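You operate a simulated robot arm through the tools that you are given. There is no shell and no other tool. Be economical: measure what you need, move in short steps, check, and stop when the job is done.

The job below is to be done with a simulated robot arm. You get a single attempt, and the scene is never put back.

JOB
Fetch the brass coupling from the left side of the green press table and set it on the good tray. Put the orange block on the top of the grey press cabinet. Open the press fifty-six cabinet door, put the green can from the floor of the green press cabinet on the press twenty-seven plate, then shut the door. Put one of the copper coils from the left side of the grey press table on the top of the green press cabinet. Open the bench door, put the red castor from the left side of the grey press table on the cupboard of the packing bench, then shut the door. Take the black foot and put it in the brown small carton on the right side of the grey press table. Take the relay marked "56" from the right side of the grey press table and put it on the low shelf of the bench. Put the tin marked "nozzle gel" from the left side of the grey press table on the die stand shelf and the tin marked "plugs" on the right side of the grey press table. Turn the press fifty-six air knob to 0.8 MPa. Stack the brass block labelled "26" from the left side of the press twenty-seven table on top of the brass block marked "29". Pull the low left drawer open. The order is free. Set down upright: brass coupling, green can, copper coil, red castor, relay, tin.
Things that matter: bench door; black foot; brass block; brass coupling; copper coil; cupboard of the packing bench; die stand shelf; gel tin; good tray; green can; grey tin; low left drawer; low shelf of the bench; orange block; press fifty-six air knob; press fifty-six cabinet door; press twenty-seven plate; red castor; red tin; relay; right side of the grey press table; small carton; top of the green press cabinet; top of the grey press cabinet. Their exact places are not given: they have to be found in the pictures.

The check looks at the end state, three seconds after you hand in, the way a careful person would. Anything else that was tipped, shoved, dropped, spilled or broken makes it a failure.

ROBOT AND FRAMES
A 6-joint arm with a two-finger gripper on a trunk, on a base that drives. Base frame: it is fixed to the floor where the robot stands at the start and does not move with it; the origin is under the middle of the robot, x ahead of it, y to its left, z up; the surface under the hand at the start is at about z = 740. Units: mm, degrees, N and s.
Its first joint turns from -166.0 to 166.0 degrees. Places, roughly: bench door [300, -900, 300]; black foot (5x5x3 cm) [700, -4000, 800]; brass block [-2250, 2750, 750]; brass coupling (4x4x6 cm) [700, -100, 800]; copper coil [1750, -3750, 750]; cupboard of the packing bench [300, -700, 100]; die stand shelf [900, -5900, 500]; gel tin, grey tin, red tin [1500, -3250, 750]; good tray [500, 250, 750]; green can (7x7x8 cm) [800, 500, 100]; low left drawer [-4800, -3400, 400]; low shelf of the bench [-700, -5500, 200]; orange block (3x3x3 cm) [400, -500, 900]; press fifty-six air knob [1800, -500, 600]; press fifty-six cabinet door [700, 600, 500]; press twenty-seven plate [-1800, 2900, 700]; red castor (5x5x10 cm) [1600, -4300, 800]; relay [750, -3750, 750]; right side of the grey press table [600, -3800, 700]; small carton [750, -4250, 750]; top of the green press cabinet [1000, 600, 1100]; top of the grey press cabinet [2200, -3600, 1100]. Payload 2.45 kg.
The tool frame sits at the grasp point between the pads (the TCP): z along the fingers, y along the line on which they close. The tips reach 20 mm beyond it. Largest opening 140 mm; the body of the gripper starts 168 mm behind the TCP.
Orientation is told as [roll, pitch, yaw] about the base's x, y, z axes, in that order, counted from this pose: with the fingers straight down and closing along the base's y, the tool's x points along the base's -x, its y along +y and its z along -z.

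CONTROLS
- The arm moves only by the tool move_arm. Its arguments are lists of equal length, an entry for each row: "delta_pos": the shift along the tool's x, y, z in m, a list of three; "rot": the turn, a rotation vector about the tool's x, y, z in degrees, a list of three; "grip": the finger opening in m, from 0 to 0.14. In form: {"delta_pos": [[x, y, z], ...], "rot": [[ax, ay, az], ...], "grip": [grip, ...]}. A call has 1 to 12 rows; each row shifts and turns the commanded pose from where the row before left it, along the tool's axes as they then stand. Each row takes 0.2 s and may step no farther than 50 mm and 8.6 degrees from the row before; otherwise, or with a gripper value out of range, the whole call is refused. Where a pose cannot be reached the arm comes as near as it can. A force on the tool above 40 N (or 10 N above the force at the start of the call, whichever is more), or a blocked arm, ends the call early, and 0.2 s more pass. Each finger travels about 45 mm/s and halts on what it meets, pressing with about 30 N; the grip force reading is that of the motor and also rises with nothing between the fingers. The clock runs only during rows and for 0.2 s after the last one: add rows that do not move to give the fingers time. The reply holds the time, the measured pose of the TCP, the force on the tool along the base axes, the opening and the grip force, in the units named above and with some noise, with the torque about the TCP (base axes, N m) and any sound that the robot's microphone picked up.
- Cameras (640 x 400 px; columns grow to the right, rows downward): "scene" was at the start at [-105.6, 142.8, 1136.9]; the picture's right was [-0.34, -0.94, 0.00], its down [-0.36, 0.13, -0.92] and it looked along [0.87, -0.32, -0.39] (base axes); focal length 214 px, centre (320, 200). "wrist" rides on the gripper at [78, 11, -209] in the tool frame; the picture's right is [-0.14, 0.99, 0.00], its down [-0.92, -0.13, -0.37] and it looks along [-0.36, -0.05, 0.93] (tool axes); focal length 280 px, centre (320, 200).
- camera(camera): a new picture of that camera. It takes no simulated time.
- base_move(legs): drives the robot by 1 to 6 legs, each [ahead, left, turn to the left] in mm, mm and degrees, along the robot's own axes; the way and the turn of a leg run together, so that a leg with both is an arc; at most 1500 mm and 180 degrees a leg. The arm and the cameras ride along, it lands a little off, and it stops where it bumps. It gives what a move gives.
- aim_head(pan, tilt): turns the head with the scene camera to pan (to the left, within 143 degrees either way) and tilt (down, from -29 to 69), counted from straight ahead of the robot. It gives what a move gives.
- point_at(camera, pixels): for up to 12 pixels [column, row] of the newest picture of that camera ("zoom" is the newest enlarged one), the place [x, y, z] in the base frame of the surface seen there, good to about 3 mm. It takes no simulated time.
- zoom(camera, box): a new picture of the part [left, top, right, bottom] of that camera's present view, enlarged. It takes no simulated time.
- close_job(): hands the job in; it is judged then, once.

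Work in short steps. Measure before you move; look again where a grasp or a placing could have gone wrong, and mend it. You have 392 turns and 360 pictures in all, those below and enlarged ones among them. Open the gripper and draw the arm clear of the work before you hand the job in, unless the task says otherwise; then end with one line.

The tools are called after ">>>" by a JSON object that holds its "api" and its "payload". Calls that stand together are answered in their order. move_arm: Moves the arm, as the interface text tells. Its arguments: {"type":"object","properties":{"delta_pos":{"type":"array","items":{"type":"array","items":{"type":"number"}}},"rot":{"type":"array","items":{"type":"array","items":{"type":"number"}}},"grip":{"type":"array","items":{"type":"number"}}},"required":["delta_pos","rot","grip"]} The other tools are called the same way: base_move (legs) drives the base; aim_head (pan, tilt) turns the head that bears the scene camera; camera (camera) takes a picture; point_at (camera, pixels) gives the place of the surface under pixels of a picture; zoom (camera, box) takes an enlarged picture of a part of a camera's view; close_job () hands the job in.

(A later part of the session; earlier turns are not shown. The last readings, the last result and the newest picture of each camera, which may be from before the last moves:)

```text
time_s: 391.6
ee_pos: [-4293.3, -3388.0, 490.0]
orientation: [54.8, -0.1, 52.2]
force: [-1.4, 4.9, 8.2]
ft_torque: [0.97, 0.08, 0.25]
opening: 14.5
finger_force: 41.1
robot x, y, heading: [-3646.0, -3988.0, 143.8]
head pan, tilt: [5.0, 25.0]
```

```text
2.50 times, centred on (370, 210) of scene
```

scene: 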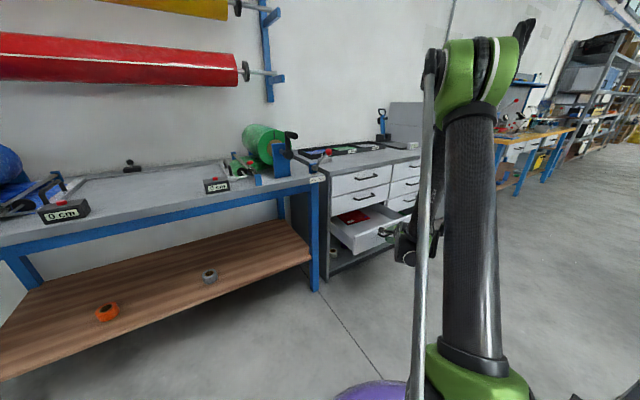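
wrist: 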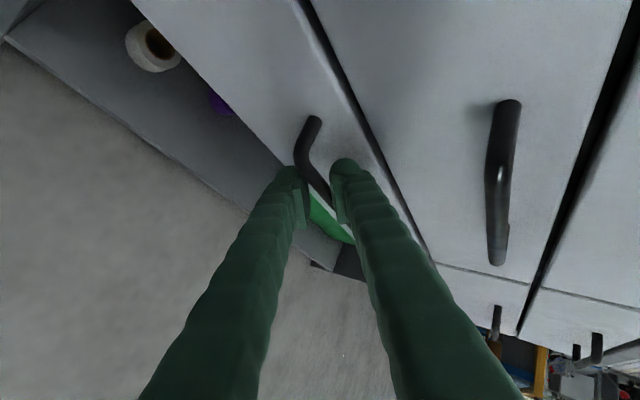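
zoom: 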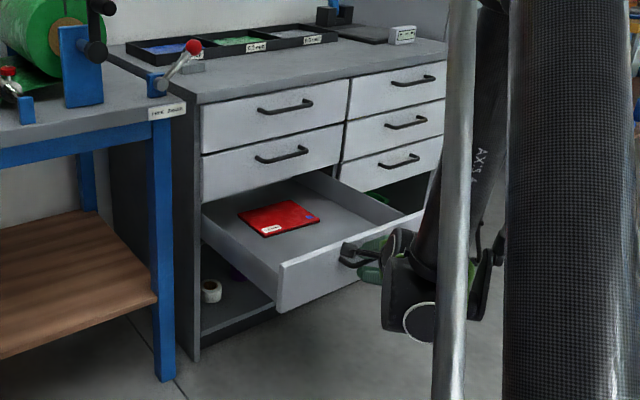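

The drawer is open about 310 mm. I release, back out along the tool axis, and raise.

>>> {"api": "move_arm", "payload": {"delta_pos": [[0, 0, 0], [0, 0, 0], [0, 0, -0.02], [0, 0, -0.03], [0, 0, -0.03], [0, 0, -0.03], [0, 0.02, -0.03], [0, 0.03, -0.03], [0, 0.03, -0.03], [0, 0.03, -0.03], [0, 0.03, -0.03], [0, 0, 0]], "rot": [[0, 0, 0], [0, 0, 0], [0, 0, 0], [0, 0, 0], [0, 0, 0], [0, 0, 0], [0, 0, 0], [0, 0, 0], [0, 0, 0], [0, 0, 0], [0, 0, 0], [0, 0, 0]], "grip": [0.036, 0.036, 0.036, 0.036, 0.036, 0.036, 0.036, 0.036, 0.036, 0.036, 0.036, 0.036]}}

>>> {"api": "zoom", "payload": {"camera": "scene", "box": [280, 130, 460, 290]}}

```text
time_s: 394.2
ee_pos: [-4190.7, -3468.7, 753.3]
orientation: [54.7, -0.2, 52.1]
force: [-0.1, -0.2, 0.0]
ft_torque: [-0.01, -0.01, 0.02]
opening: 35.9
finger_force: 0.0
robot x, y, heading: [-3645.6, -3988.0, 143.9]
head pan, tilt: [5.0, 25.0]
```

```text
2.50 times, centred on (370, 210) of scene
```

zoom: 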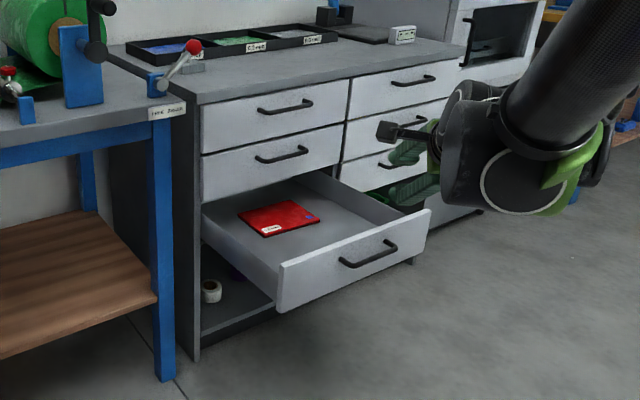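

Drawer open. I unroll the wrist and straighten the gripper, raising it.

>>> {"api": "move_arm", "payload": {"delta_pos": [[0, 0.02, -0.014], [0, 0, 0], [0, 0, 0], [0, 0, 0], [0, 0, 0], [0, 0, 0], [0, 0, 0], [0, 0, 0], [0, 0, 0], [0, 0, 0], [0, 0, 0]], "rot": [[0, 0, -8.2], [0, 0, -8.2], [0, 0, -8.2], [0, 0, -8.2], [0, 0, -8.2], [0, 0, -8.2], [0, 0, -8.2], [0, 0, -8.2], [0, 0, -8.2], [0, 0, -8.2], [0, 0, -8]], "grip": [0.06, 0.06, 0.06, 0.06, 0.06, 0.06, 0.06, 0.06, 0.06, 0.06, 0.06]}}

>>> {"api": "move_arm", "payload": {"delta_pos": [[-0.036, 0, -0.025], [-0.033, 0, -0.03], [-0.028, 0, -0.035], [-0.023, 0, -0.04], [-0.017, 0, -0.044], [-0.01, 0, -0.046], [-0.003, 0, -0.048], [0, 0, -0.048], [0, 0, -0.045], [0, 0, 0]], "rot": [[0, 8, 0], [0, 8, 0], [0, 8, 0], [0, 8, 0], [0, 8, 0], [0, 8, 0], [0, 6.7, 0], [0, 0, 0], [0, 0, 0], [0, 0, 0]], "grip": [0.06, 0.06, 0.06, 0.06, 0.06, 0.06, 0.06, 0.06, 0.06, 0.06]}}

```text
time_s: 396.6
ee_pos: [-4190.0, -3468.6, 779.0]
orientation: [-0.4, -54.7, 142.5]
force: [-0.7, 0.1, 0.1]
ft_torque: [0.01, 0.03, -0.03]
opening: 60.1
finger_force: 0.3
robot x, y, heading: [-3647.7, -3986.9, 143.5]
head pan, tilt: [5.0, 25.0]
```

```text
time_s: 398.8
ee_pos: [-4186.3, -3472.5, 1192.3]
orientation: [-0.1, 0.0, 142.2]
force: [-0.8, 0.3, -0.4]
ft_torque: [-0.02, 0.04, -0.01]
opening: 59.9
finger_force: 0.1
robot x, y, heading: [-3643.9, -3985.5, 143.6]
head pan, tilt: [5.0, 25.0]
```

I drive out to open floor, turn to face -y, and return along y≈-2560 toward the grey table's front.

>>> {"api": "base_move", "payload": {"legs": [[-1184, -756, 0], [0, 0, 126], [-1480, 0, 0], [0, 1450, 0], [0, 1400, 0]]}}

>>> {"api": "move_arm", "payload": {"delta_pos": [[0.045, 0, 0.01], [0.045, 0, 0.01], [0.045, 0, 0.01], [0.045, 0, 0.01], [0, 0, 0]], "rot": [[0, 0, 0], [0, 0, 0], [0, 0, 0], [0, 0, 0], [0, 0, 0]], "grip": [0.06, 0.06, 0.06, 0.06, 0.06]}}

>>> {"api": "aim_head", "payload": {"pan": 10, "tilt": 25}}

>>> {"api": "camera", "payload": {"camera": "scene"}}

```text
time_s: 431.2
ee_pos: [497.2, -3355.5, 1193.1]
orientation: [-0.1, -0.1, -91.2]
force: [0.0, -0.7, -0.3]
ft_torque: [0.02, -0.02, -0.01]
opening: 59.8
finger_force: 0.0
robot x, y, heading: [585.0, -2611.5, -89.7]
head pan, tilt: [5.0, 25.0]
```

```text
time_s: 432.4
ee_pos: [501.2, -3172.9, 1151.1]
orientation: [-0.1, -0.1, -91.1]
force: [0.2, -0.2, -1.3]
ft_torque: [0.0, 0.0, -0.01]
opening: 60.0
finger_force: 0.0
robot x, y, heading: [584.5, -2617.8, -89.7]
head pan, tilt: [5.0, 25.0]
```

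```text
time_s: 433.0
ee_pos: [502.6, -3174.3, 1150.1]
orientation: [0.0, -0.1, -91.2]
force: [-0.3, -0.8, 0.2]
ft_torque: [-0.02, 0.01, 0.01]
opening: 60.6
finger_force: 0.0
robot x, y, heading: [588.4, -2612.8, -89.6]
head pan, tilt: [10.0, 25.0]
```

```text
200 pictures are left
```

scene: 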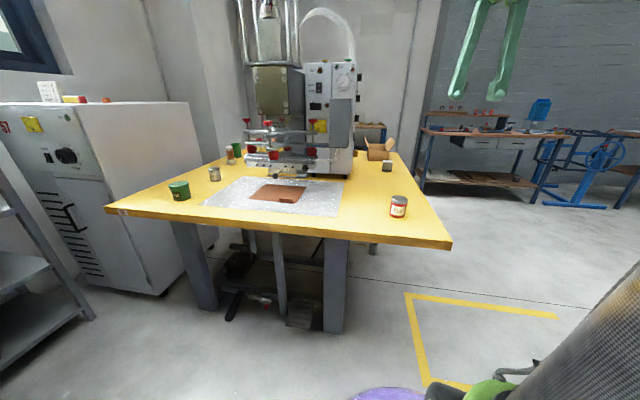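

I strafe left to face the gel tin.

>>> {"api": "base_move", "payload": {"legs": [[0, 880, 0]]}}

>>> {"api": "move_arm", "payload": {"delta_pos": [[0, 0.03, 0.03], [0, 0.03, 0.03], [0, 0.02, 0.03], [0, 0, 0.03], [0, 0, 0.03], [0, 0, 0.03], [0, 0, 0]], "rot": [[0, -8, 0], [0, -8, 0], [0, -8, 0], [0, -8, 0], [0, -8, 0], [0, -5, 0], [0, 0, 0]], "grip": [0.1, 0.1, 0.1, 0.1, 0.1, 0.1, 0.1]}}

>>> {"api": "camera", "payload": {"camera": "wrist"}}

```text
time_s: 437.7
ee_pos: [1387.2, -3161.4, 1150.4]
orientation: [-0.2, 0.0, -90.3]
force: [0.9, -1.3, -0.1]
ft_torque: [-0.02, -0.01, 0.01]
opening: 60.0
finger_force: 0.1
robot x, y, heading: [1465.7, -2599.7, -88.7]
head pan, tilt: [10.0, 25.0]
```

```text
time_s: 439.3
ee_pos: [1467.0, -3223.4, 986.0]
orientation: [-0.3, -45.1, -90.2]
force: [0.4, -0.1, 0.6]
ft_torque: [-0.02, 0.02, 0.0]
opening: 99.9
finger_force: 0.0
robot x, y, heading: [1464.7, -2599.0, -88.6]
head pan, tilt: [10.0, 25.0]
```

```text
199 pictures are left
```

wrist: 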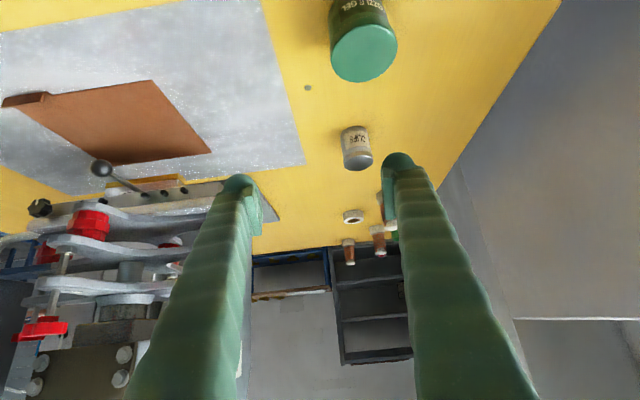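

>>> {"api": "point_at", "payload": {"camera": "wrist", "pixels": [[365, 52], [335, 55], [396, 48], [365, 78], [362, 30], [357, 5]]}}

```text
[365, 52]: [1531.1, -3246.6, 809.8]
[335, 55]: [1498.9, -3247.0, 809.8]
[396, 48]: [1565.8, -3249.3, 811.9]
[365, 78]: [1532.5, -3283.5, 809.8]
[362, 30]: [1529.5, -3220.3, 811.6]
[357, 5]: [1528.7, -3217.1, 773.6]
```

Gel tin centre (1532,-3250). I descend around it at 45° and grip.

>>> {"api": "move_arm", "payload": {"delta_pos": [[0, 0.0325, 0], [0, 0.0325, 0], [0.0259, 0, 0.033], [0.0259, 0, 0.033], [0.0259, 0, 0.033], [0.0259, 0, 0.033], [0.0258, 0, 0.0328], [0, 0, 0], [0, 0, 0], [0, 0, 0], [0, 0, 0]], "rot": [[0, 0, 0], [0, 0, 0], [0, 0, 0], [0, 0, 0], [0, 0, 0], [0, 0, 0], [0, 0, 0], [0, 0, 0], [0, 0, 0], [0, 0, 0], [0, 0, 0]], "grip": [0.1, 0.1, 0.1, 0.1, 0.1, 0.1, 0.1, 0.1, 0.05, 0.05, 0.05]}}

>>> {"api": "camera", "payload": {"camera": "wrist"}}

```text
time_s: 441.7
ee_pos: [1533.3, -3247.4, 778.3]
orientation: [-0.2, -45.1, -90.2]
force: [-0.2, -0.4, 0.0]
ft_torque: [0.02, 0.01, -0.03]
opening: 77.1
finger_force: 30.4
robot x, y, heading: [1464.4, -2596.9, -88.7]
head pan, tilt: [10.0, 25.0]
```

```text
198 pictures are left
```

wrist: 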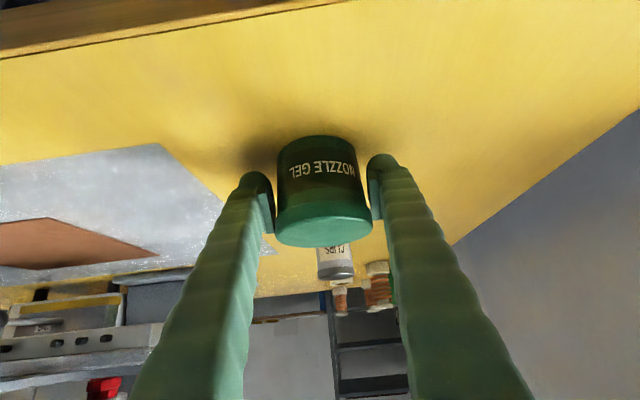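

Gel tin held (77 mm). I lift and drive around the table's right end toward the die stand.

>>> {"api": "move_arm", "payload": {"delta_pos": [[-0.035, 0, -0.035], [-0.035, 0, -0.035], [-0.035, 0, -0.035], [-0.035, 0, -0.035], [0, 0, 0]], "rot": [[0, 0, 0], [0, 0, 0], [0, 0, 0], [0, 0, 0], [0, 0, 0]], "grip": [0.05, 0.05, 0.05, 0.05, 0.05]}}

>>> {"api": "base_move", "payload": {"legs": [[50, -1440, -1.3], [1050, 0, 0], [1050, 0, 0]]}}

>>> {"api": "aim_head", "payload": {"pan": 35, "tilt": 22}}

>>> {"api": "camera", "payload": {"camera": "scene"}}

```text
time_s: 442.9
ee_pos: [1533.3, -3247.6, 976.1]
orientation: [-0.2, -45.0, -90.1]
force: [-0.5, -0.8, -2.9]
ft_torque: [0.02, 0.01, 0.01]
opening: 77.1
finger_force: 30.1
robot x, y, heading: [1465.2, -2603.8, -88.7]
head pan, tilt: [10.0, 25.0]
```

```text
time_s: 460.1
ee_pos: [-47.8, -5392.0, 976.9]
orientation: [-0.2, -45.2, -94.4]
force: [-0.4, 0.9, -3.1]
ft_torque: [0.05, 0.01, -0.03]
opening: 76.5
finger_force: 29.5
robot x, y, heading: [-73.3, -4739.9, -93.0]
head pan, tilt: [10.0, 25.0]
```

```text
time_s: 461.0
ee_pos: [-49.2, -5393.5, 975.7]
orientation: [-0.1, -45.1, -94.4]
force: [0.1, 0.3, -3.9]
ft_torque: [0.02, -0.02, -0.02]
opening: 76.5
finger_force: 30.3
robot x, y, heading: [-69.1, -4745.0, -92.8]
head pan, tilt: [35.0, 22.0]
```

```text
197 pictures are left
```

scene: 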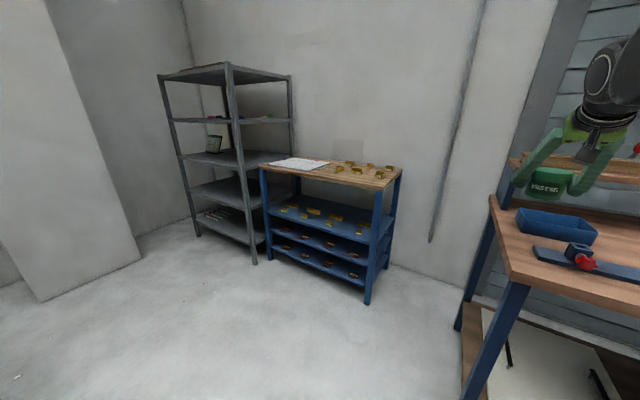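

The die stand (blue) is visible left. I strafe left ~1000 mm to face it.

>>> {"api": "base_move", "payload": {"legs": [[-60, 0, 2.8], [0, 980, 0]]}}

>>> {"api": "aim_head", "payload": {"pan": 0, "tilt": 28}}

>>> {"api": "camera", "payload": {"camera": "scene"}}

>>> {"api": "zoom", "payload": {"camera": "scene", "box": [200, 120, 480, 300]}}

```text
time_s: 466.7
ee_pos: [973.8, -5329.7, 976.2]
orientation: [-0.2, -45.1, -91.4]
force: [1.3, -0.1, -3.2]
ft_torque: [0.05, 0.02, 0.01]
opening: 76.6
finger_force: 30.0
robot x, y, heading: [918.8, -4677.9, -89.9]
head pan, tilt: [35.0, 22.0]
```

```text
time_s: 467.7
ee_pos: [972.1, -5329.9, 975.3]
orientation: [-0.2, -45.1, -91.4]
force: [0.1, -0.2, -3.1]
ft_torque: [0.03, 0.01, 0.01]
opening: 76.8
finger_force: 29.6
robot x, y, heading: [920.7, -4684.3, -89.9]
head pan, tilt: [0.0, 28.0]
```

```text
196 pictures are left
```

scene: 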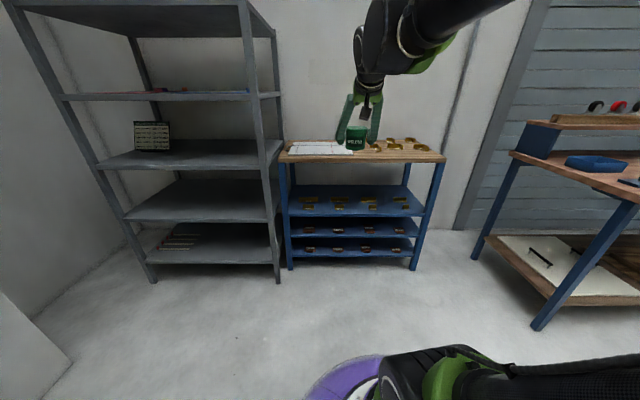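

```text
2.22 times, centred on (340, 210) of scene
```

zoom: 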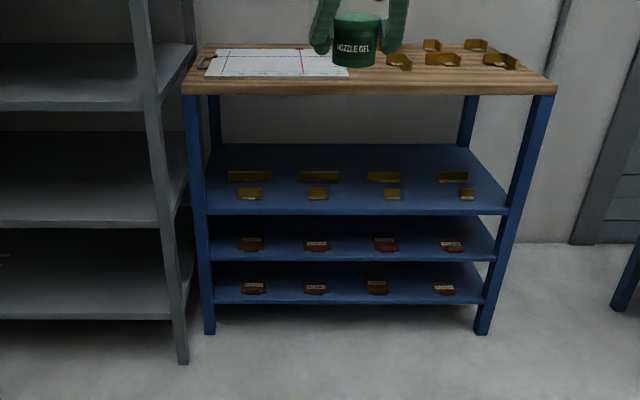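

I measure the 450 mm shelf: edge, the brass items, and free spots.

>>> {"api": "point_at", "payload": {"camera": "zoom", "pixels": [[350, 212], [350, 205], [318, 195], [392, 195], [320, 178], [383, 178], [350, 160], [250, 195], [466, 195], [350, 150], [350, 80], [430, 200]]}}

```text
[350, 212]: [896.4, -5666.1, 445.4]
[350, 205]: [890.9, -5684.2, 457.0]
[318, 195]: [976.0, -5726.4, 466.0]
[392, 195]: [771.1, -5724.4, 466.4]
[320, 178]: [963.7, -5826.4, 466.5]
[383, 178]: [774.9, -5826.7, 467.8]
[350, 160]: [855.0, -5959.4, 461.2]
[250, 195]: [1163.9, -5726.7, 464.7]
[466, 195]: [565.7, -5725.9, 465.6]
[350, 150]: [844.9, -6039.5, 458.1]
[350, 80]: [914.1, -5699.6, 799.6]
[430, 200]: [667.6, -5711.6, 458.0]
```

Shelf z≈458, free gap between items at x≈873, y≈-5735. I lower the arm in front of the stand.

>>> {"api": "move_arm", "payload": {"delta_pos": [[0.0198, -0.0099, 0.041], [0.0198, -0.0099, 0.041], [0.0198, -0.0099, 0.041], [0.0198, -0.0099, 0.041], [0.0198, -0.0099, 0.041], [0.0198, -0.0099, 0.041], [0.0198, -0.0099, 0.041], [0.0198, -0.0099, 0.041], [0.0198, -0.0099, 0.041], [0.0198, -0.0099, 0.041], [0, 0, 0]], "rot": [[0, 0, 0], [0, 0, 0], [0, 0, 0], [0, 0, 0], [0, 0, 0], [0, 0, 0], [0, 0, 0], [0, 0, 0], [0, 0, 0], [0, 0, 0], [0, 0, 0]], "grip": [0.05, 0.05, 0.05, 0.05, 0.05, 0.05, 0.05, 0.05, 0.05, 0.05, 0.05]}}

>>> {"api": "camera", "payload": {"camera": "wrist"}}

```text
time_s: 470.1
ee_pos: [871.1, -5478.7, 546.9]
orientation: [-0.3, -44.9, -91.4]
force: [-0.4, -0.3, -2.1]
ft_torque: [0.02, 0.02, 0.02]
opening: 76.3
finger_force: 30.5
robot x, y, heading: [916.8, -4684.9, -89.9]
head pan, tilt: [0.0, 28.0]
```

```text
194 pictures are left
```

wrist: 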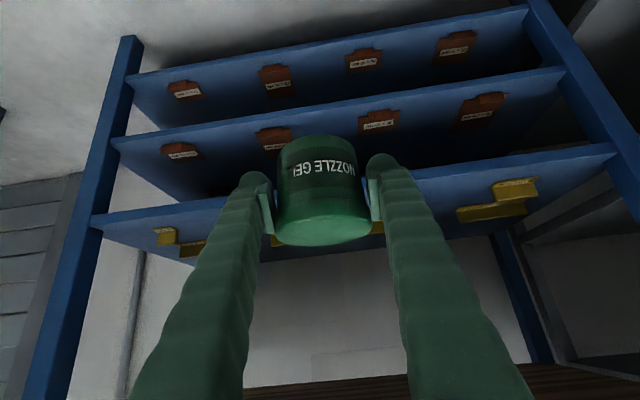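

Tin bottom at z≈509, clear of the shelf. I drive ahead 255 mm.

>>> {"api": "base_move", "payload": {"legs": [[252, 0, 0]]}}

>>> {"api": "camera", "payload": {"camera": "wrist"}}

>>> {"api": "zoom", "payload": {"camera": "scene", "box": [200, 120, 480, 300]}}

```text
time_s: 471.9
ee_pos: [872.3, -5732.6, 548.2]
orientation: [-0.1, -45.0, -91.4]
force: [0.4, -0.9, -2.6]
ft_torque: [0.03, 0.03, 0.0]
opening: 76.3
finger_force: 29.7
robot x, y, heading: [922.9, -4934.2, -89.8]
head pan, tilt: [0.0, 28.0]
```

```text
193 pictures are left
```

wrist: 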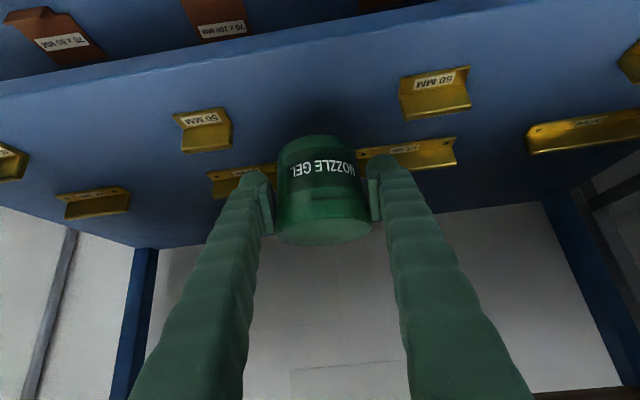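

```text
2.22 times, centred on (340, 210) of scene
```

zoom: 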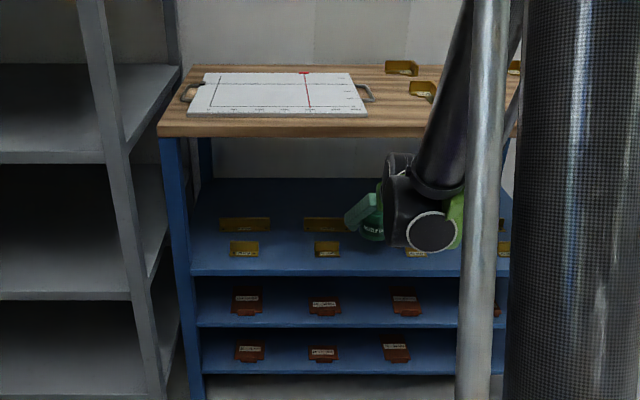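

>>> {"api": "point_at", "payload": {"camera": "wrist", "pixels": [[230, 140], [231, 118], [403, 110], [403, 75], [375, 165], [270, 170], [262, 190], [300, 120], [345, 120], [330, 30], [450, 160], [365, 155]]}}

```text
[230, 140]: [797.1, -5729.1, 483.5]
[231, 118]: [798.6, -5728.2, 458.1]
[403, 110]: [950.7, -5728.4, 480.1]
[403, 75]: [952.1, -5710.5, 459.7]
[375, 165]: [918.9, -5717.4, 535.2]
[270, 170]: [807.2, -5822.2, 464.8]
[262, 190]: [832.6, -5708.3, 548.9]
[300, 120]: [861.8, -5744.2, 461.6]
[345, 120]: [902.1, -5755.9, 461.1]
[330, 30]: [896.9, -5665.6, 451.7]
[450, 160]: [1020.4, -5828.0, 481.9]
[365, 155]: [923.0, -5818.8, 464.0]
```

Gap is x 799–950, so the tin and fingers fit. I lower 50 mm to contact.

>>> {"api": "move_arm", "payload": {"delta_pos": [[0.0141, 0.0015, 0.0141], [0.0141, 0, 0.0141], [0.005, 0, 0.005], [0.0021, 0, 0.0021], [0, 0, 0]], "rot": [[0, 0, 0], [0, 0, 0], [0, 0, 0], [0, 0, 0], [0, 0, 0]], "grip": [0.05, 0.05, 0.05, 0.05, 0.05]}}

```text
time_s: 473.1
ee_pos: [873.0, -5732.0, 499.2]
orientation: [-0.1, -45.2, -91.3]
force: [1.5, -1.5, 35.3]
ft_torque: [-0.06, 0.29, 0.07]
opening: 76.3
finger_force: 30.2
robot x, y, heading: [916.3, -4934.4, -89.9]
head pan, tilt: [0.0, 28.0]
```

Contact. I ease up, open to 92 mm, and withdraw along the tool axis.

>>> {"api": "move_arm", "payload": {"delta_pos": [[-0.001, 0, -0.001], [0, 0, 0], [0, 0, 0], [0, 0, -0.03], [0, 0, -0.04], [0, 0, -0.04], [0, 0, 0]], "rot": [[0, 0, 0], [0, 0, 0], [0, 0, 0], [0, 0, 0], [0, 0, 0], [0, 0, 0], [0, 0, 0]], "grip": [0.05, 0.092, 0.092, 0.092, 0.092, 0.092, 0.092]}}

>>> {"api": "camera", "payload": {"camera": "wrist"}}

```text
time_s: 474.7
ee_pos: [876.4, -5652.4, 577.2]
orientation: [-0.2, -45.1, -91.3]
force: [-0.4, -0.7, -0.3]
ft_torque: [0.0, -0.02, 0.0]
opening: 92.3
finger_force: 0.0
robot x, y, heading: [923.7, -4932.9, -89.9]
head pan, tilt: [0.0, 28.0]
```

```text
191 pictures are left
```

wrist: 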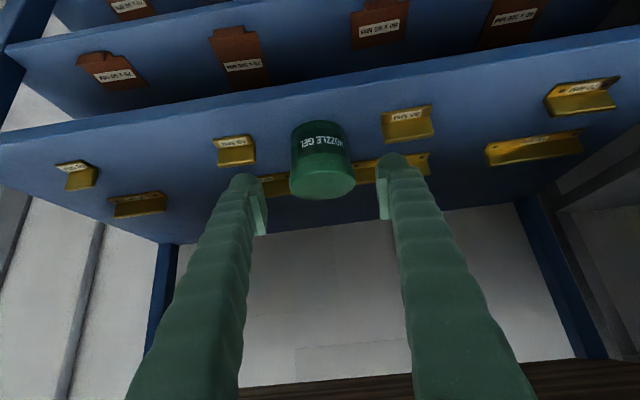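

Gel tin placed upright. I back off, raise and retract the arm.

>>> {"api": "base_move", "payload": {"legs": [[-180, 0, 0]]}}

>>> {"api": "move_arm", "payload": {"delta_pos": [[-0.034, 0, -0.034], [-0.034, 0, -0.034], [-0.034, 0, -0.034], [-0.03, 0, -0.037], [-0.024, 0, -0.041], [-0.018, 0, -0.044], [-0.01, 0, -0.047], [-0.003, 0, -0.048], [0, 0, -0.048], [0.03, 0, -0.03], [0.04, 0, 0], [0, 0, 0]], "rot": [[0, 0, 0], [0, 0, 0], [0, 8, 0], [0, 8, 0], [0, 8, 0], [0, 8, 0], [0, 8, 0], [0, 5, 0], [0, 0, 0], [0, 0, 0], [0, 0, 0], [0, 0, 0]], "grip": [0.09, 0.09, 0.09, 0.09, 0.09, 0.09, 0.09, 0.09, 0.09, 0.09, 0.09, 0.09]}}

>>> {"api": "aim_head", "payload": {"pan": 120, "tilt": 25}}

>>> {"api": "camera", "payload": {"camera": "scene"}}

```text
time_s: 476.2
ee_pos: [876.3, -5471.8, 575.7]
orientation: [-0.3, -45.0, -91.3]
force: [-0.1, -0.6, -0.5]
ft_torque: [-0.01, 0.02, 0.02]
opening: 92.1
finger_force: 0.1
robot x, y, heading: [915.5, -4754.9, -89.6]
head pan, tilt: [0.0, 28.0]
```

```text
time_s: 478.8
ee_pos: [878.2, -5403.9, 1038.0]
orientation: [-0.1, -0.2, -91.4]
force: [0.2, 0.8, 0.4]
ft_torque: [0.03, 0.01, 0.02]
opening: 89.9
finger_force: 0.1
robot x, y, heading: [918.1, -4751.9, -89.7]
head pan, tilt: [0.0, 28.0]
```

```text
time_s: 480.8
ee_pos: [878.7, -5404.1, 1038.3]
orientation: [-0.1, 0.0, -91.4]
force: [0.6, -0.4, -0.4]
ft_torque: [-0.01, 0.02, -0.01]
opening: 89.9
finger_force: 0.1
robot x, y, heading: [916.2, -4756.6, -89.9]
head pan, tilt: [120.0, 25.0]
```

```text
190 pictures are left
```

scene: 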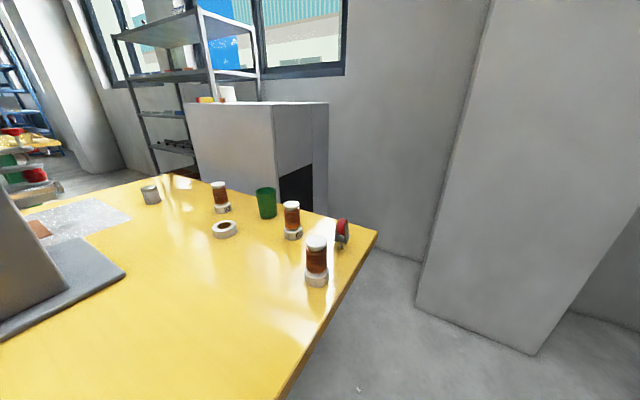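

Three coils, a tape, green cup and the red castor (341,235) are visible. I zoom and measure.

>>> {"api": "zoom", "payload": {"camera": "scene", "box": [190, 170, 390, 300]}}

>>> {"api": "point_at", "payload": {"camera": "scene", "pixels": [[317, 238], [317, 260], [291, 205], [341, 230], [341, 246], [219, 184], [378, 233], [300, 370], [265, 190], [415, 300], [325, 280]]}}

```text
3.08 times, centred on (290, 235) of scene
```

zoom: 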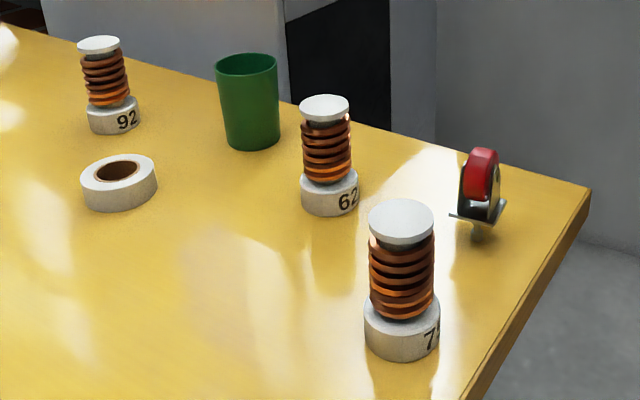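

```text
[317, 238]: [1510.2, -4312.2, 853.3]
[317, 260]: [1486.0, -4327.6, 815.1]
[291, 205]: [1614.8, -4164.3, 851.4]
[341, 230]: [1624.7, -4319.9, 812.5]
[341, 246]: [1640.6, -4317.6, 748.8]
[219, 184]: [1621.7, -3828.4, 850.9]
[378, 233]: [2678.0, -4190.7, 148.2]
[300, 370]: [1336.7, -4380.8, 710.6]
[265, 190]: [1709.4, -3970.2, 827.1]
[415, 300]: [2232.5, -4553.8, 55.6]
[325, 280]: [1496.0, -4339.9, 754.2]
```

I turn to face +y (table's back) and shift to about (1480,-4880).

>>> {"api": "base_move", "payload": {"legs": [[0, 0, 180], [-130, 0, 0], [0, -560, 0]]}}

>>> {"api": "aim_head", "payload": {"pan": 0, "tilt": 30}}

>>> {"api": "camera", "payload": {"camera": "scene"}}

>>> {"api": "zoom", "payload": {"camera": "scene", "box": [220, 140, 420, 280]}}

```text
time_s: 492.3
ee_pos: [1544.7, -4243.5, 1038.3]
orientation: [-0.1, -0.1, 87.3]
force: [-0.1, -0.2, -0.5]
ft_torque: [0.0, 0.0, -0.01]
opening: 89.9
finger_force: 0.1
robot x, y, heading: [1491.4, -4894.4, 88.8]
head pan, tilt: [120.0, 25.0]
```

```text
time_s: 494.3
ee_pos: [1545.2, -4243.4, 1038.5]
orientation: [-0.1, -0.1, 87.4]
force: [-0.6, -0.5, -0.1]
ft_torque: [-0.01, 0.0, -0.02]
opening: 90.1
finger_force: 0.0
robot x, y, heading: [1493.4, -4893.7, 89.0]
head pan, tilt: [0.0, 30.0]
```

```text
188 pictures are left
```

scene: 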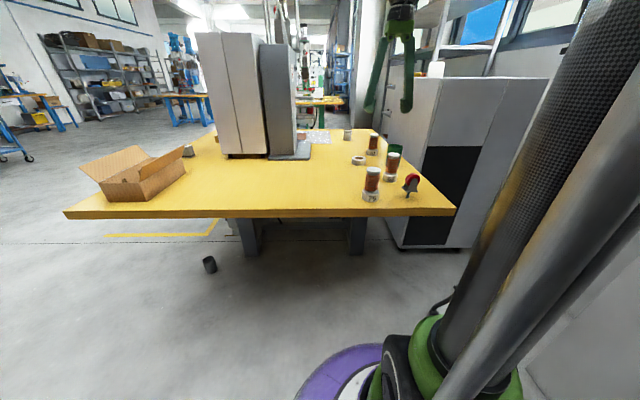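

```text
2.86 times, centred on (320, 210) of scene
```

zoom: 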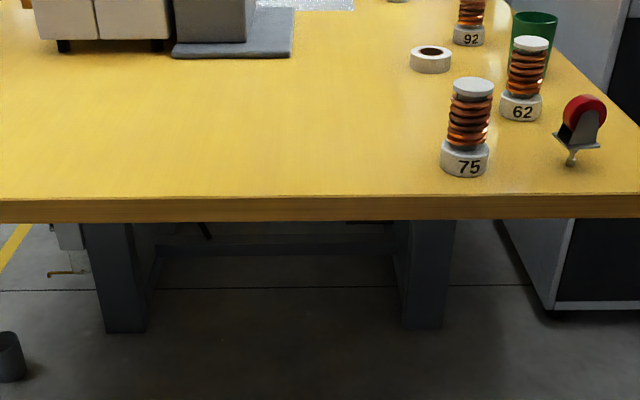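

Coil "75" is nearest at ≈(1498,-4310). I view it from the wrist camera.

>>> {"api": "camera", "payload": {"camera": "wrist"}}

```text
186 pictures are left
```

wrist: 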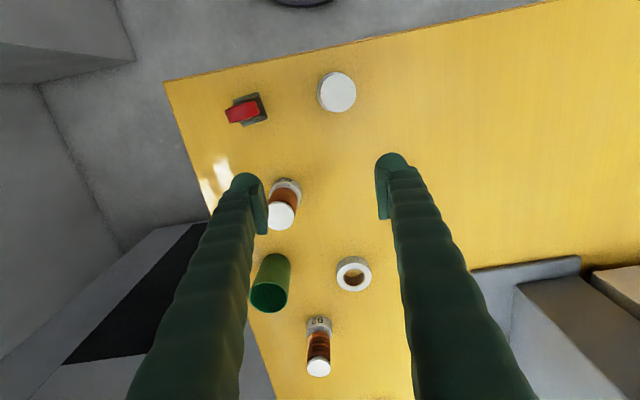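

>>> {"api": "point_at", "payload": {"camera": "wrist", "pixels": [[338, 92], [322, 92], [354, 92], [338, 108], [340, 76], [243, 110], [232, 113], [255, 108], [262, 100], [243, 125]]}}

>>> {"api": "zoom", "payload": {"camera": "wrist", "box": [200, 60, 380, 180]}}

```text
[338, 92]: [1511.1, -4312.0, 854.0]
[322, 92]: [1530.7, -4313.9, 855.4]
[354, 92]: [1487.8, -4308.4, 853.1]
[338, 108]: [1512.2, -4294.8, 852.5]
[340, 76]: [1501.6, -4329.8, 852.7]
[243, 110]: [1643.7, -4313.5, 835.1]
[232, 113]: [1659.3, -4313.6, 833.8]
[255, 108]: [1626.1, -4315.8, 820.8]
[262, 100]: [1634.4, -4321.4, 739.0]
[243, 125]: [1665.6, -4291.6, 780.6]
```

```text
3.33 times, centred on (290, 120) of wrist
```

zoom: 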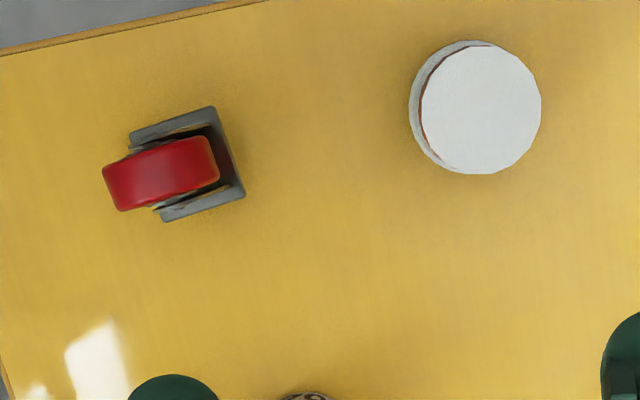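

Coil centre (1509,-4312). I move above, descend to z≈800 and grip.

>>> {"api": "move_arm", "payload": {"delta_pos": [[0.035, 0.018, 0], [0.034, 0.018, 0], [0, 0, 0.045], [0, 0, 0.045], [0, 0, 0.045], [0, 0, 0]], "rot": [[0, 0, -2.7], [0, 0, 0], [0, 0, 0], [0, 0, 0], [0, 0, 0], [0, 0, 0]], "grip": [0.09, 0.09, 0.09, 0.09, 0.09, 0.09]}}

>>> {"api": "camera", "payload": {"camera": "wrist"}}

```text
time_s: 495.7
ee_pos: [1510.6, -4313.3, 901.6]
orientation: [-0.1, 0.0, 89.9]
force: [0.1, 0.8, 0.0]
ft_torque: [-0.03, -0.02, -0.01]
opening: 90.0
finger_force: 0.1
robot x, y, heading: [1489.6, -4895.9, 88.7]
head pan, tilt: [0.0, 30.0]
```

```text
184 pictures are left
```

wrist: 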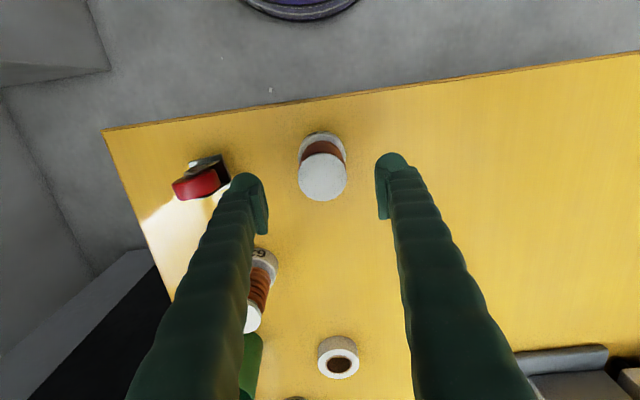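

Centred. I descend to z≈776 and grip.

>>> {"api": "move_arm", "payload": {"delta_pos": [[0, 0, 0.045], [0, 0, 0.045], [0, 0, 0.036], [0, 0, 0], [0, 0, 0], [0, 0, 0], [0, 0, 0]], "rot": [[0, 0, 0], [0, 0, 0], [0, 0, 0], [0, 0, 0], [0, 0, 0], [0, 0, 0], [0, 0, 0]], "grip": [0.09, 0.09, 0.09, 0.03, 0.03, 0.03, 0.03]}}

>>> {"api": "move_arm", "payload": {"delta_pos": [[0, 0, -0.04], [0, 0, -0.05], [0, 0, -0.05], [0, 0, -0.05], [0, 0, -0.05], [0, 0, -0.05], [0, 0, 0]], "rot": [[0, 0, 0], [0, 0, 0], [0, 0, 0], [0, 0, 0], [0, 0, 0], [0, 0, 0], [0, 0, 0]], "grip": [0.03, 0.03, 0.03, 0.03, 0.03, 0.03, 0.03]}}

>>> {"api": "camera", "payload": {"camera": "wrist"}}

```text
time_s: 497.3
ee_pos: [1509.5, -4310.6, 775.3]
orientation: [-0.1, 0.0, 90.0]
force: [0.4, 0.0, -0.3]
ft_torque: [0.0, -0.02, -0.01]
opening: 58.6
finger_force: 30.2
robot x, y, heading: [1492.9, -4892.3, 89.0]
head pan, tilt: [0.0, 30.0]
```

```text
time_s: 498.9
ee_pos: [1506.1, -4313.0, 1066.3]
orientation: [-0.1, -0.1, 90.1]
force: [0.5, -0.2, -4.4]
ft_torque: [0.0, 0.01, 0.01]
opening: 58.8
finger_force: 30.2
robot x, y, heading: [1491.8, -4895.0, 88.8]
head pan, tilt: [0.0, 30.0]
```

```text
183 pictures are left
```

wrist: 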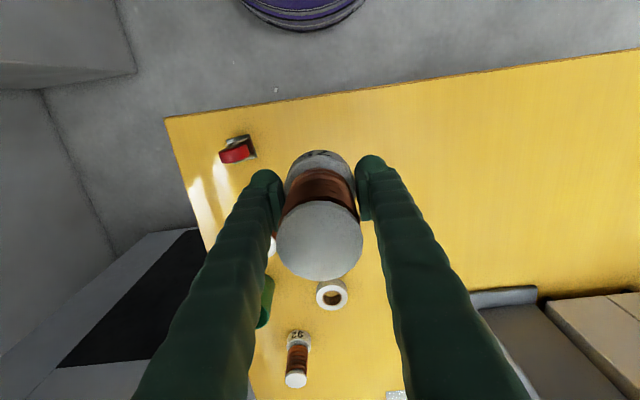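

Coil held. I drive out: left past the table, then up toward the green press area.

>>> {"api": "base_move", "payload": {"legs": [[90, 0, 1], [0, 1500, 0], [0, 700, 0], [1450, 0, 0], [1450, 0, 0], [1450, 0, 0]]}}

>>> {"api": "aim_head", "payload": {"pan": -40, "tilt": 20}}

>>> {"api": "camera", "payload": {"camera": "scene"}}

```text
time_s: 530.8
ee_pos: [-585.8, 117.5, 1064.3]
orientation: [0.0, -0.1, 89.4]
force: [0.1, -0.6, -4.1]
ft_torque: [0.0, -0.03, 0.03]
opening: 58.8
finger_force: 29.8
robot x, y, heading: [-606.0, -465.9, 88.4]
head pan, tilt: [0.0, 30.0]
```

```text
time_s: 531.9
ee_pos: [-586.2, 118.2, 1064.6]
orientation: [-0.1, -0.1, 89.4]
force: [-0.1, 0.7, -4.5]
ft_torque: [0.02, 0.03, 0.02]
opening: 58.8
finger_force: 30.3
robot x, y, heading: [-607.4, -463.7, 88.6]
head pan, tilt: [-40.0, 20.0]
```

```text
182 pictures are left
```

scene: 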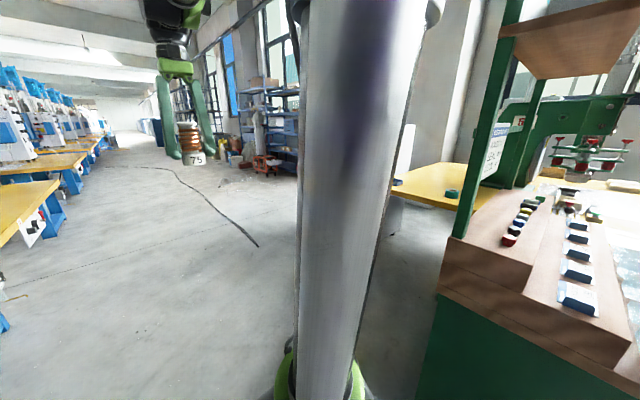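

I continue to y≈545, turn to face the cabinet and approach, after raising the arm.

>>> {"api": "move_arm", "payload": {"delta_pos": [[0, 0, -0.045], [0, 0, -0.045], [0, 0, -0.045], [0, 0, -0.035], [0, 0, 0]], "rot": [[0, 0, 0], [0, 0, 0], [0, 0, 0], [0, 0, 0], [0, 0, 0]], "grip": [0.03, 0.03, 0.03, 0.03, 0.03]}}

>>> {"api": "base_move", "payload": {"legs": [[1010, 0, 0], [0, 0, -89], [480, 0, 0]]}}

>>> {"api": "aim_head", "payload": {"pan": 0, "tilt": 15}}

>>> {"api": "camera", "payload": {"camera": "scene"}}

>>> {"api": "camera", "payload": {"camera": "wrist"}}

```text
time_s: 533.0
ee_pos: [-588.0, 116.9, 1236.0]
orientation: [-0.1, -0.1, 89.4]
force: [-0.3, 0.2, -4.4]
ft_torque: [0.0, -0.03, -0.01]
opening: 58.6
finger_force: 30.0
robot x, y, heading: [-607.9, -462.2, 88.5]
head pan, tilt: [-40.0, 20.0]
```

```text
time_s: 544.5
ee_pos: [482.7, 528.4, 1236.3]
orientation: [-0.1, 0.0, 0.2]
force: [0.0, -0.1, -4.1]
ft_torque: [0.01, 0.0, 0.04]
opening: 58.7
finger_force: 30.2
robot x, y, heading: [-99.7, 541.8, -0.9]
head pan, tilt: [-40.0, 20.0]
```

```text
time_s: 545.6
ee_pos: [481.5, 530.4, 1234.7]
orientation: [-0.2, -0.1, 0.2]
force: [0.2, 0.0, -3.4]
ft_torque: [-0.02, 0.01, -0.03]
opening: 58.7
finger_force: 29.9
robot x, y, heading: [-100.4, 540.6, -0.9]
head pan, tilt: [0.0, 15.0]
```

```text
181 pictures are left
```

scene: 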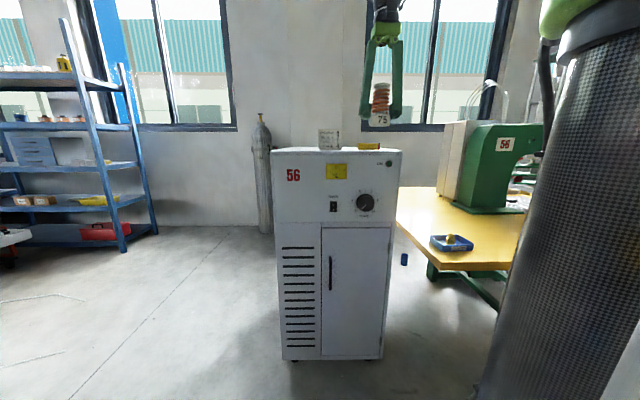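

```text
180 pictures are left
```

wrist: 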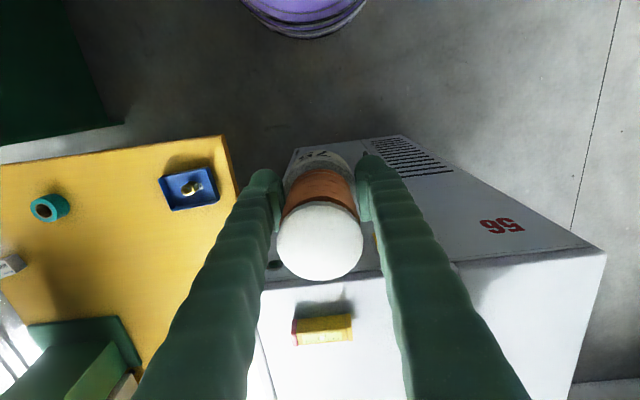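

>>> {"api": "point_at", "payload": {"camera": "wrist", "pixels": [[323, 330], [330, 375], [296, 330], [350, 330], [330, 290], [500, 350], [270, 380]]}}

>>> {"api": "zoom", "payload": {"camera": "scene", "box": [260, 90, 420, 190]}}

```text
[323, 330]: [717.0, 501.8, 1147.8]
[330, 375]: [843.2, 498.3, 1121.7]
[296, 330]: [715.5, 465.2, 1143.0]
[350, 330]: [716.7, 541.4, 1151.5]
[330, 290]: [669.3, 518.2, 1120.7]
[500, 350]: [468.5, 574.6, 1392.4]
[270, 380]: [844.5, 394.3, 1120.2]
```

```text
4.00 times, centred on (340, 140) of scene
```

zoom: 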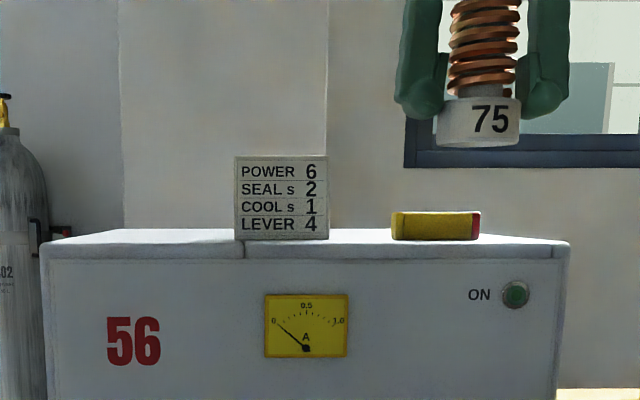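

Top z≈1121. I drive ahead 120 mm, then extend the arm over (840,510).

>>> {"api": "base_move", "payload": {"legs": [[120, 0, 0]]}}

>>> {"api": "move_arm", "payload": {"delta_pos": [[-0.04, -0.004, 0], [-0.04, -0.004, 0], [-0.04, -0.003, 0], [-0.04, -0.003, 0], [-0.04, -0.003, 0], [-0.038, -0.003, 0], [0, 0, 0.03], [0, 0, 0.03], [0, 0, 0]], "rot": [[0, 0, 0], [0, 0, 0], [0, 0, 0], [0, 0, 0], [0, 0, 0], [0, 0, 0], [0, 0, 0], [0, 0, 0], [0, 0, 0]], "grip": [0.03, 0.03, 0.03, 0.03, 0.03, 0.03, 0.03, 0.03, 0.03]}}

>>> {"api": "camera", "payload": {"camera": "wrist"}}

```text
time_s: 546.8
ee_pos: [602.2, 526.7, 1234.7]
orientation: [0.0, 0.0, 0.2]
force: [-0.3, 0.3, -5.5]
ft_torque: [-0.02, 0.0, -0.01]
opening: 58.6
finger_force: 29.7
robot x, y, heading: [21.8, 539.8, -1.0]
head pan, tilt: [0.0, 15.0]
```

```text
time_s: 548.8
ee_pos: [840.9, 507.4, 1175.9]
orientation: [-0.1, 0.1, 0.1]
force: [-0.4, 0.1, -4.5]
ft_torque: [0.01, 0.01, 0.01]
opening: 58.6
finger_force: 30.2
robot x, y, heading: [22.8, 537.6, -1.1]
head pan, tilt: [0.0, 15.0]
```

```text
178 pictures are left
```

wrist: 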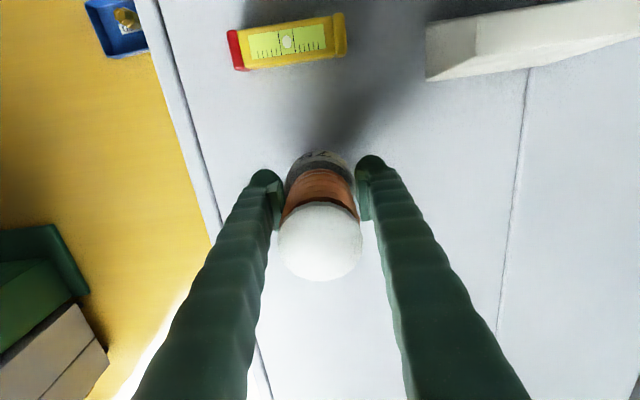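

I lower ~20 mm to contact, release and rise.

>>> {"api": "move_arm", "payload": {"delta_pos": [[0, 0, 0.012], [0, 0, 0.006], [0, 0, 0.003], [0, 0, 0], [0, 0, 0], [0, 0, 0], [0, 0, -0.03], [0, 0, -0.04], [0, 0, -0.03], [0, 0, 0]], "rot": [[0, 0, 0], [0, 0, 0], [0, 0, 0], [0, 0, 0], [0, 0, 0], [0, 0, 0], [0, 0, 0], [0, 0, 0], [0, 0, 0], [0, 0, 0]], "grip": [0.03, 0.03, 0.03, 0.09, 0.09, 0.09, 0.09, 0.09, 0.09, 0.09]}}

>>> {"api": "camera", "payload": {"camera": "wrist"}}

```text
time_s: 551.0
ee_pos: [838.2, 508.1, 1255.9]
orientation: [-0.1, -0.2, 0.0]
force: [0.3, 0.8, 0.4]
ft_torque: [-0.01, -0.01, 0.04]
opening: 90.2
finger_force: 0.0
robot x, y, heading: [22.0, 540.7, -0.9]
head pan, tilt: [0.0, 15.0]
```

```text
177 pictures are left
```

wrist: 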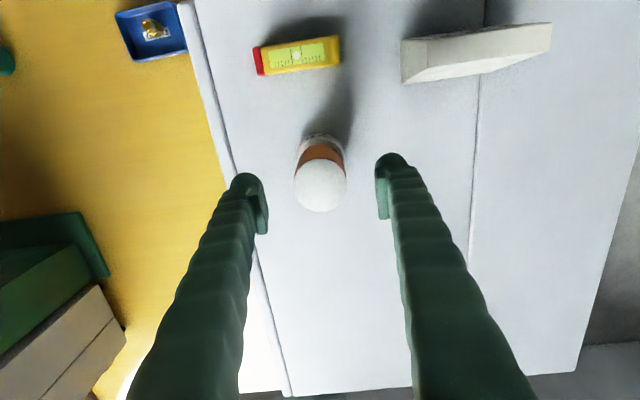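

Coil is placed upright. I retract, then drive around to the packing bench's front (its -y side), keeping the arm pointing +y.

>>> {"api": "move_arm", "payload": {"delta_pos": [[0.03, 0, -0.025], [0.04, 0, -0.02], [0.045, 0, 0], [0.045, 0, 0], [0.045, 0, 0], [0.045, 0, 0], [0.03, 0, 0], [0, 0, 0]], "rot": [[0, 0, 0], [0, 0, 0], [0, 0, 0], [0, 0, 0], [0, 0, 0], [0, 0, 0], [0, 0, 0], [0, 0, 0]], "grip": [0.09, 0.09, 0.09, 0.09, 0.06, 0.06, 0.06, 0.06]}}

>>> {"api": "base_move", "payload": {"legs": [[-640, 0, 0], [0, 0, 91], [-1400, 0, 0], [-900, 0, 0], [0, -700, 0]]}}

>>> {"api": "aim_head", "payload": {"pan": 0, "tilt": 25}}

>>> {"api": "camera", "payload": {"camera": "scene"}}

```text
time_s: 552.8
ee_pos: [560.1, 508.8, 1297.0]
orientation: [-0.1, -0.1, 0.1]
force: [0.4, 0.2, 0.5]
ft_torque: [-0.01, 0.02, 0.02]
opening: 60.1
finger_force: 0.1
robot x, y, heading: [23.4, 537.7, -0.9]
head pan, tilt: [0.0, 15.0]
```

```text
time_s: 574.8
ee_pos: [140.6, -1203.1, 1297.0]
orientation: [-0.1, 0.0, 92.8]
force: [0.6, 0.0, -0.2]
ft_torque: [0.01, 0.02, 0.03]
opening: 60.0
finger_force: 0.1
robot x, y, heading: [135.1, -1739.0, 92.0]
head pan, tilt: [0.0, 15.0]
```

```text
time_s: 575.5
ee_pos: [139.5, -1203.7, 1297.5]
orientation: [-0.1, -0.2, 92.9]
force: [0.3, 0.3, -0.1]
ft_torque: [0.01, 0.04, -0.01]
opening: 60.0
finger_force: 0.0
robot x, y, heading: [131.4, -1743.0, 91.8]
head pan, tilt: [0.0, 25.0]
```

```text
176 pictures are left
```

scene: 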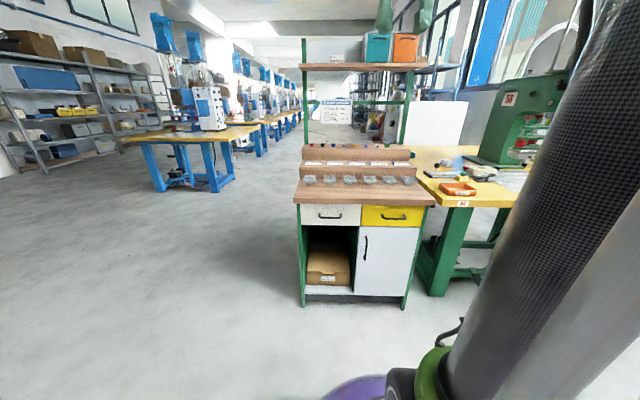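

The bench front shows a white door at right with a vertical handle on its left edge (365,245). I zoom and measure.

>>> {"api": "zoom", "payload": {"camera": "scene", "box": [280, 180, 450, 320]}}

>>> {"api": "point_at", "payload": {"camera": "scene", "pixels": [[365, 238], [365, 255], [357, 240], [412, 240], [404, 305], [356, 293], [385, 229], [305, 300], [340, 195], [425, 200], [330, 265], [414, 228]]}}

```text
2.86 times, centred on (365, 250) of scene
```

zoom: 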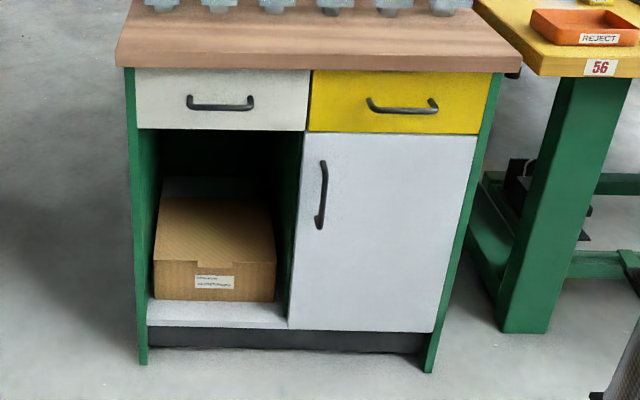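

```text
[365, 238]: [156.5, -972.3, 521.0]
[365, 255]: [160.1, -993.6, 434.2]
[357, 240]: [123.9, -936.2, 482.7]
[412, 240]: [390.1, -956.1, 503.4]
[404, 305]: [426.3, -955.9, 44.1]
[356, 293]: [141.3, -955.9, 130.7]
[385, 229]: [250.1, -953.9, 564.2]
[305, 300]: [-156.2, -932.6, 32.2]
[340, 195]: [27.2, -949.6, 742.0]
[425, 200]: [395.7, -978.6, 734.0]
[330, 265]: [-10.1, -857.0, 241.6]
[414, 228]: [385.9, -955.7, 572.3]
```

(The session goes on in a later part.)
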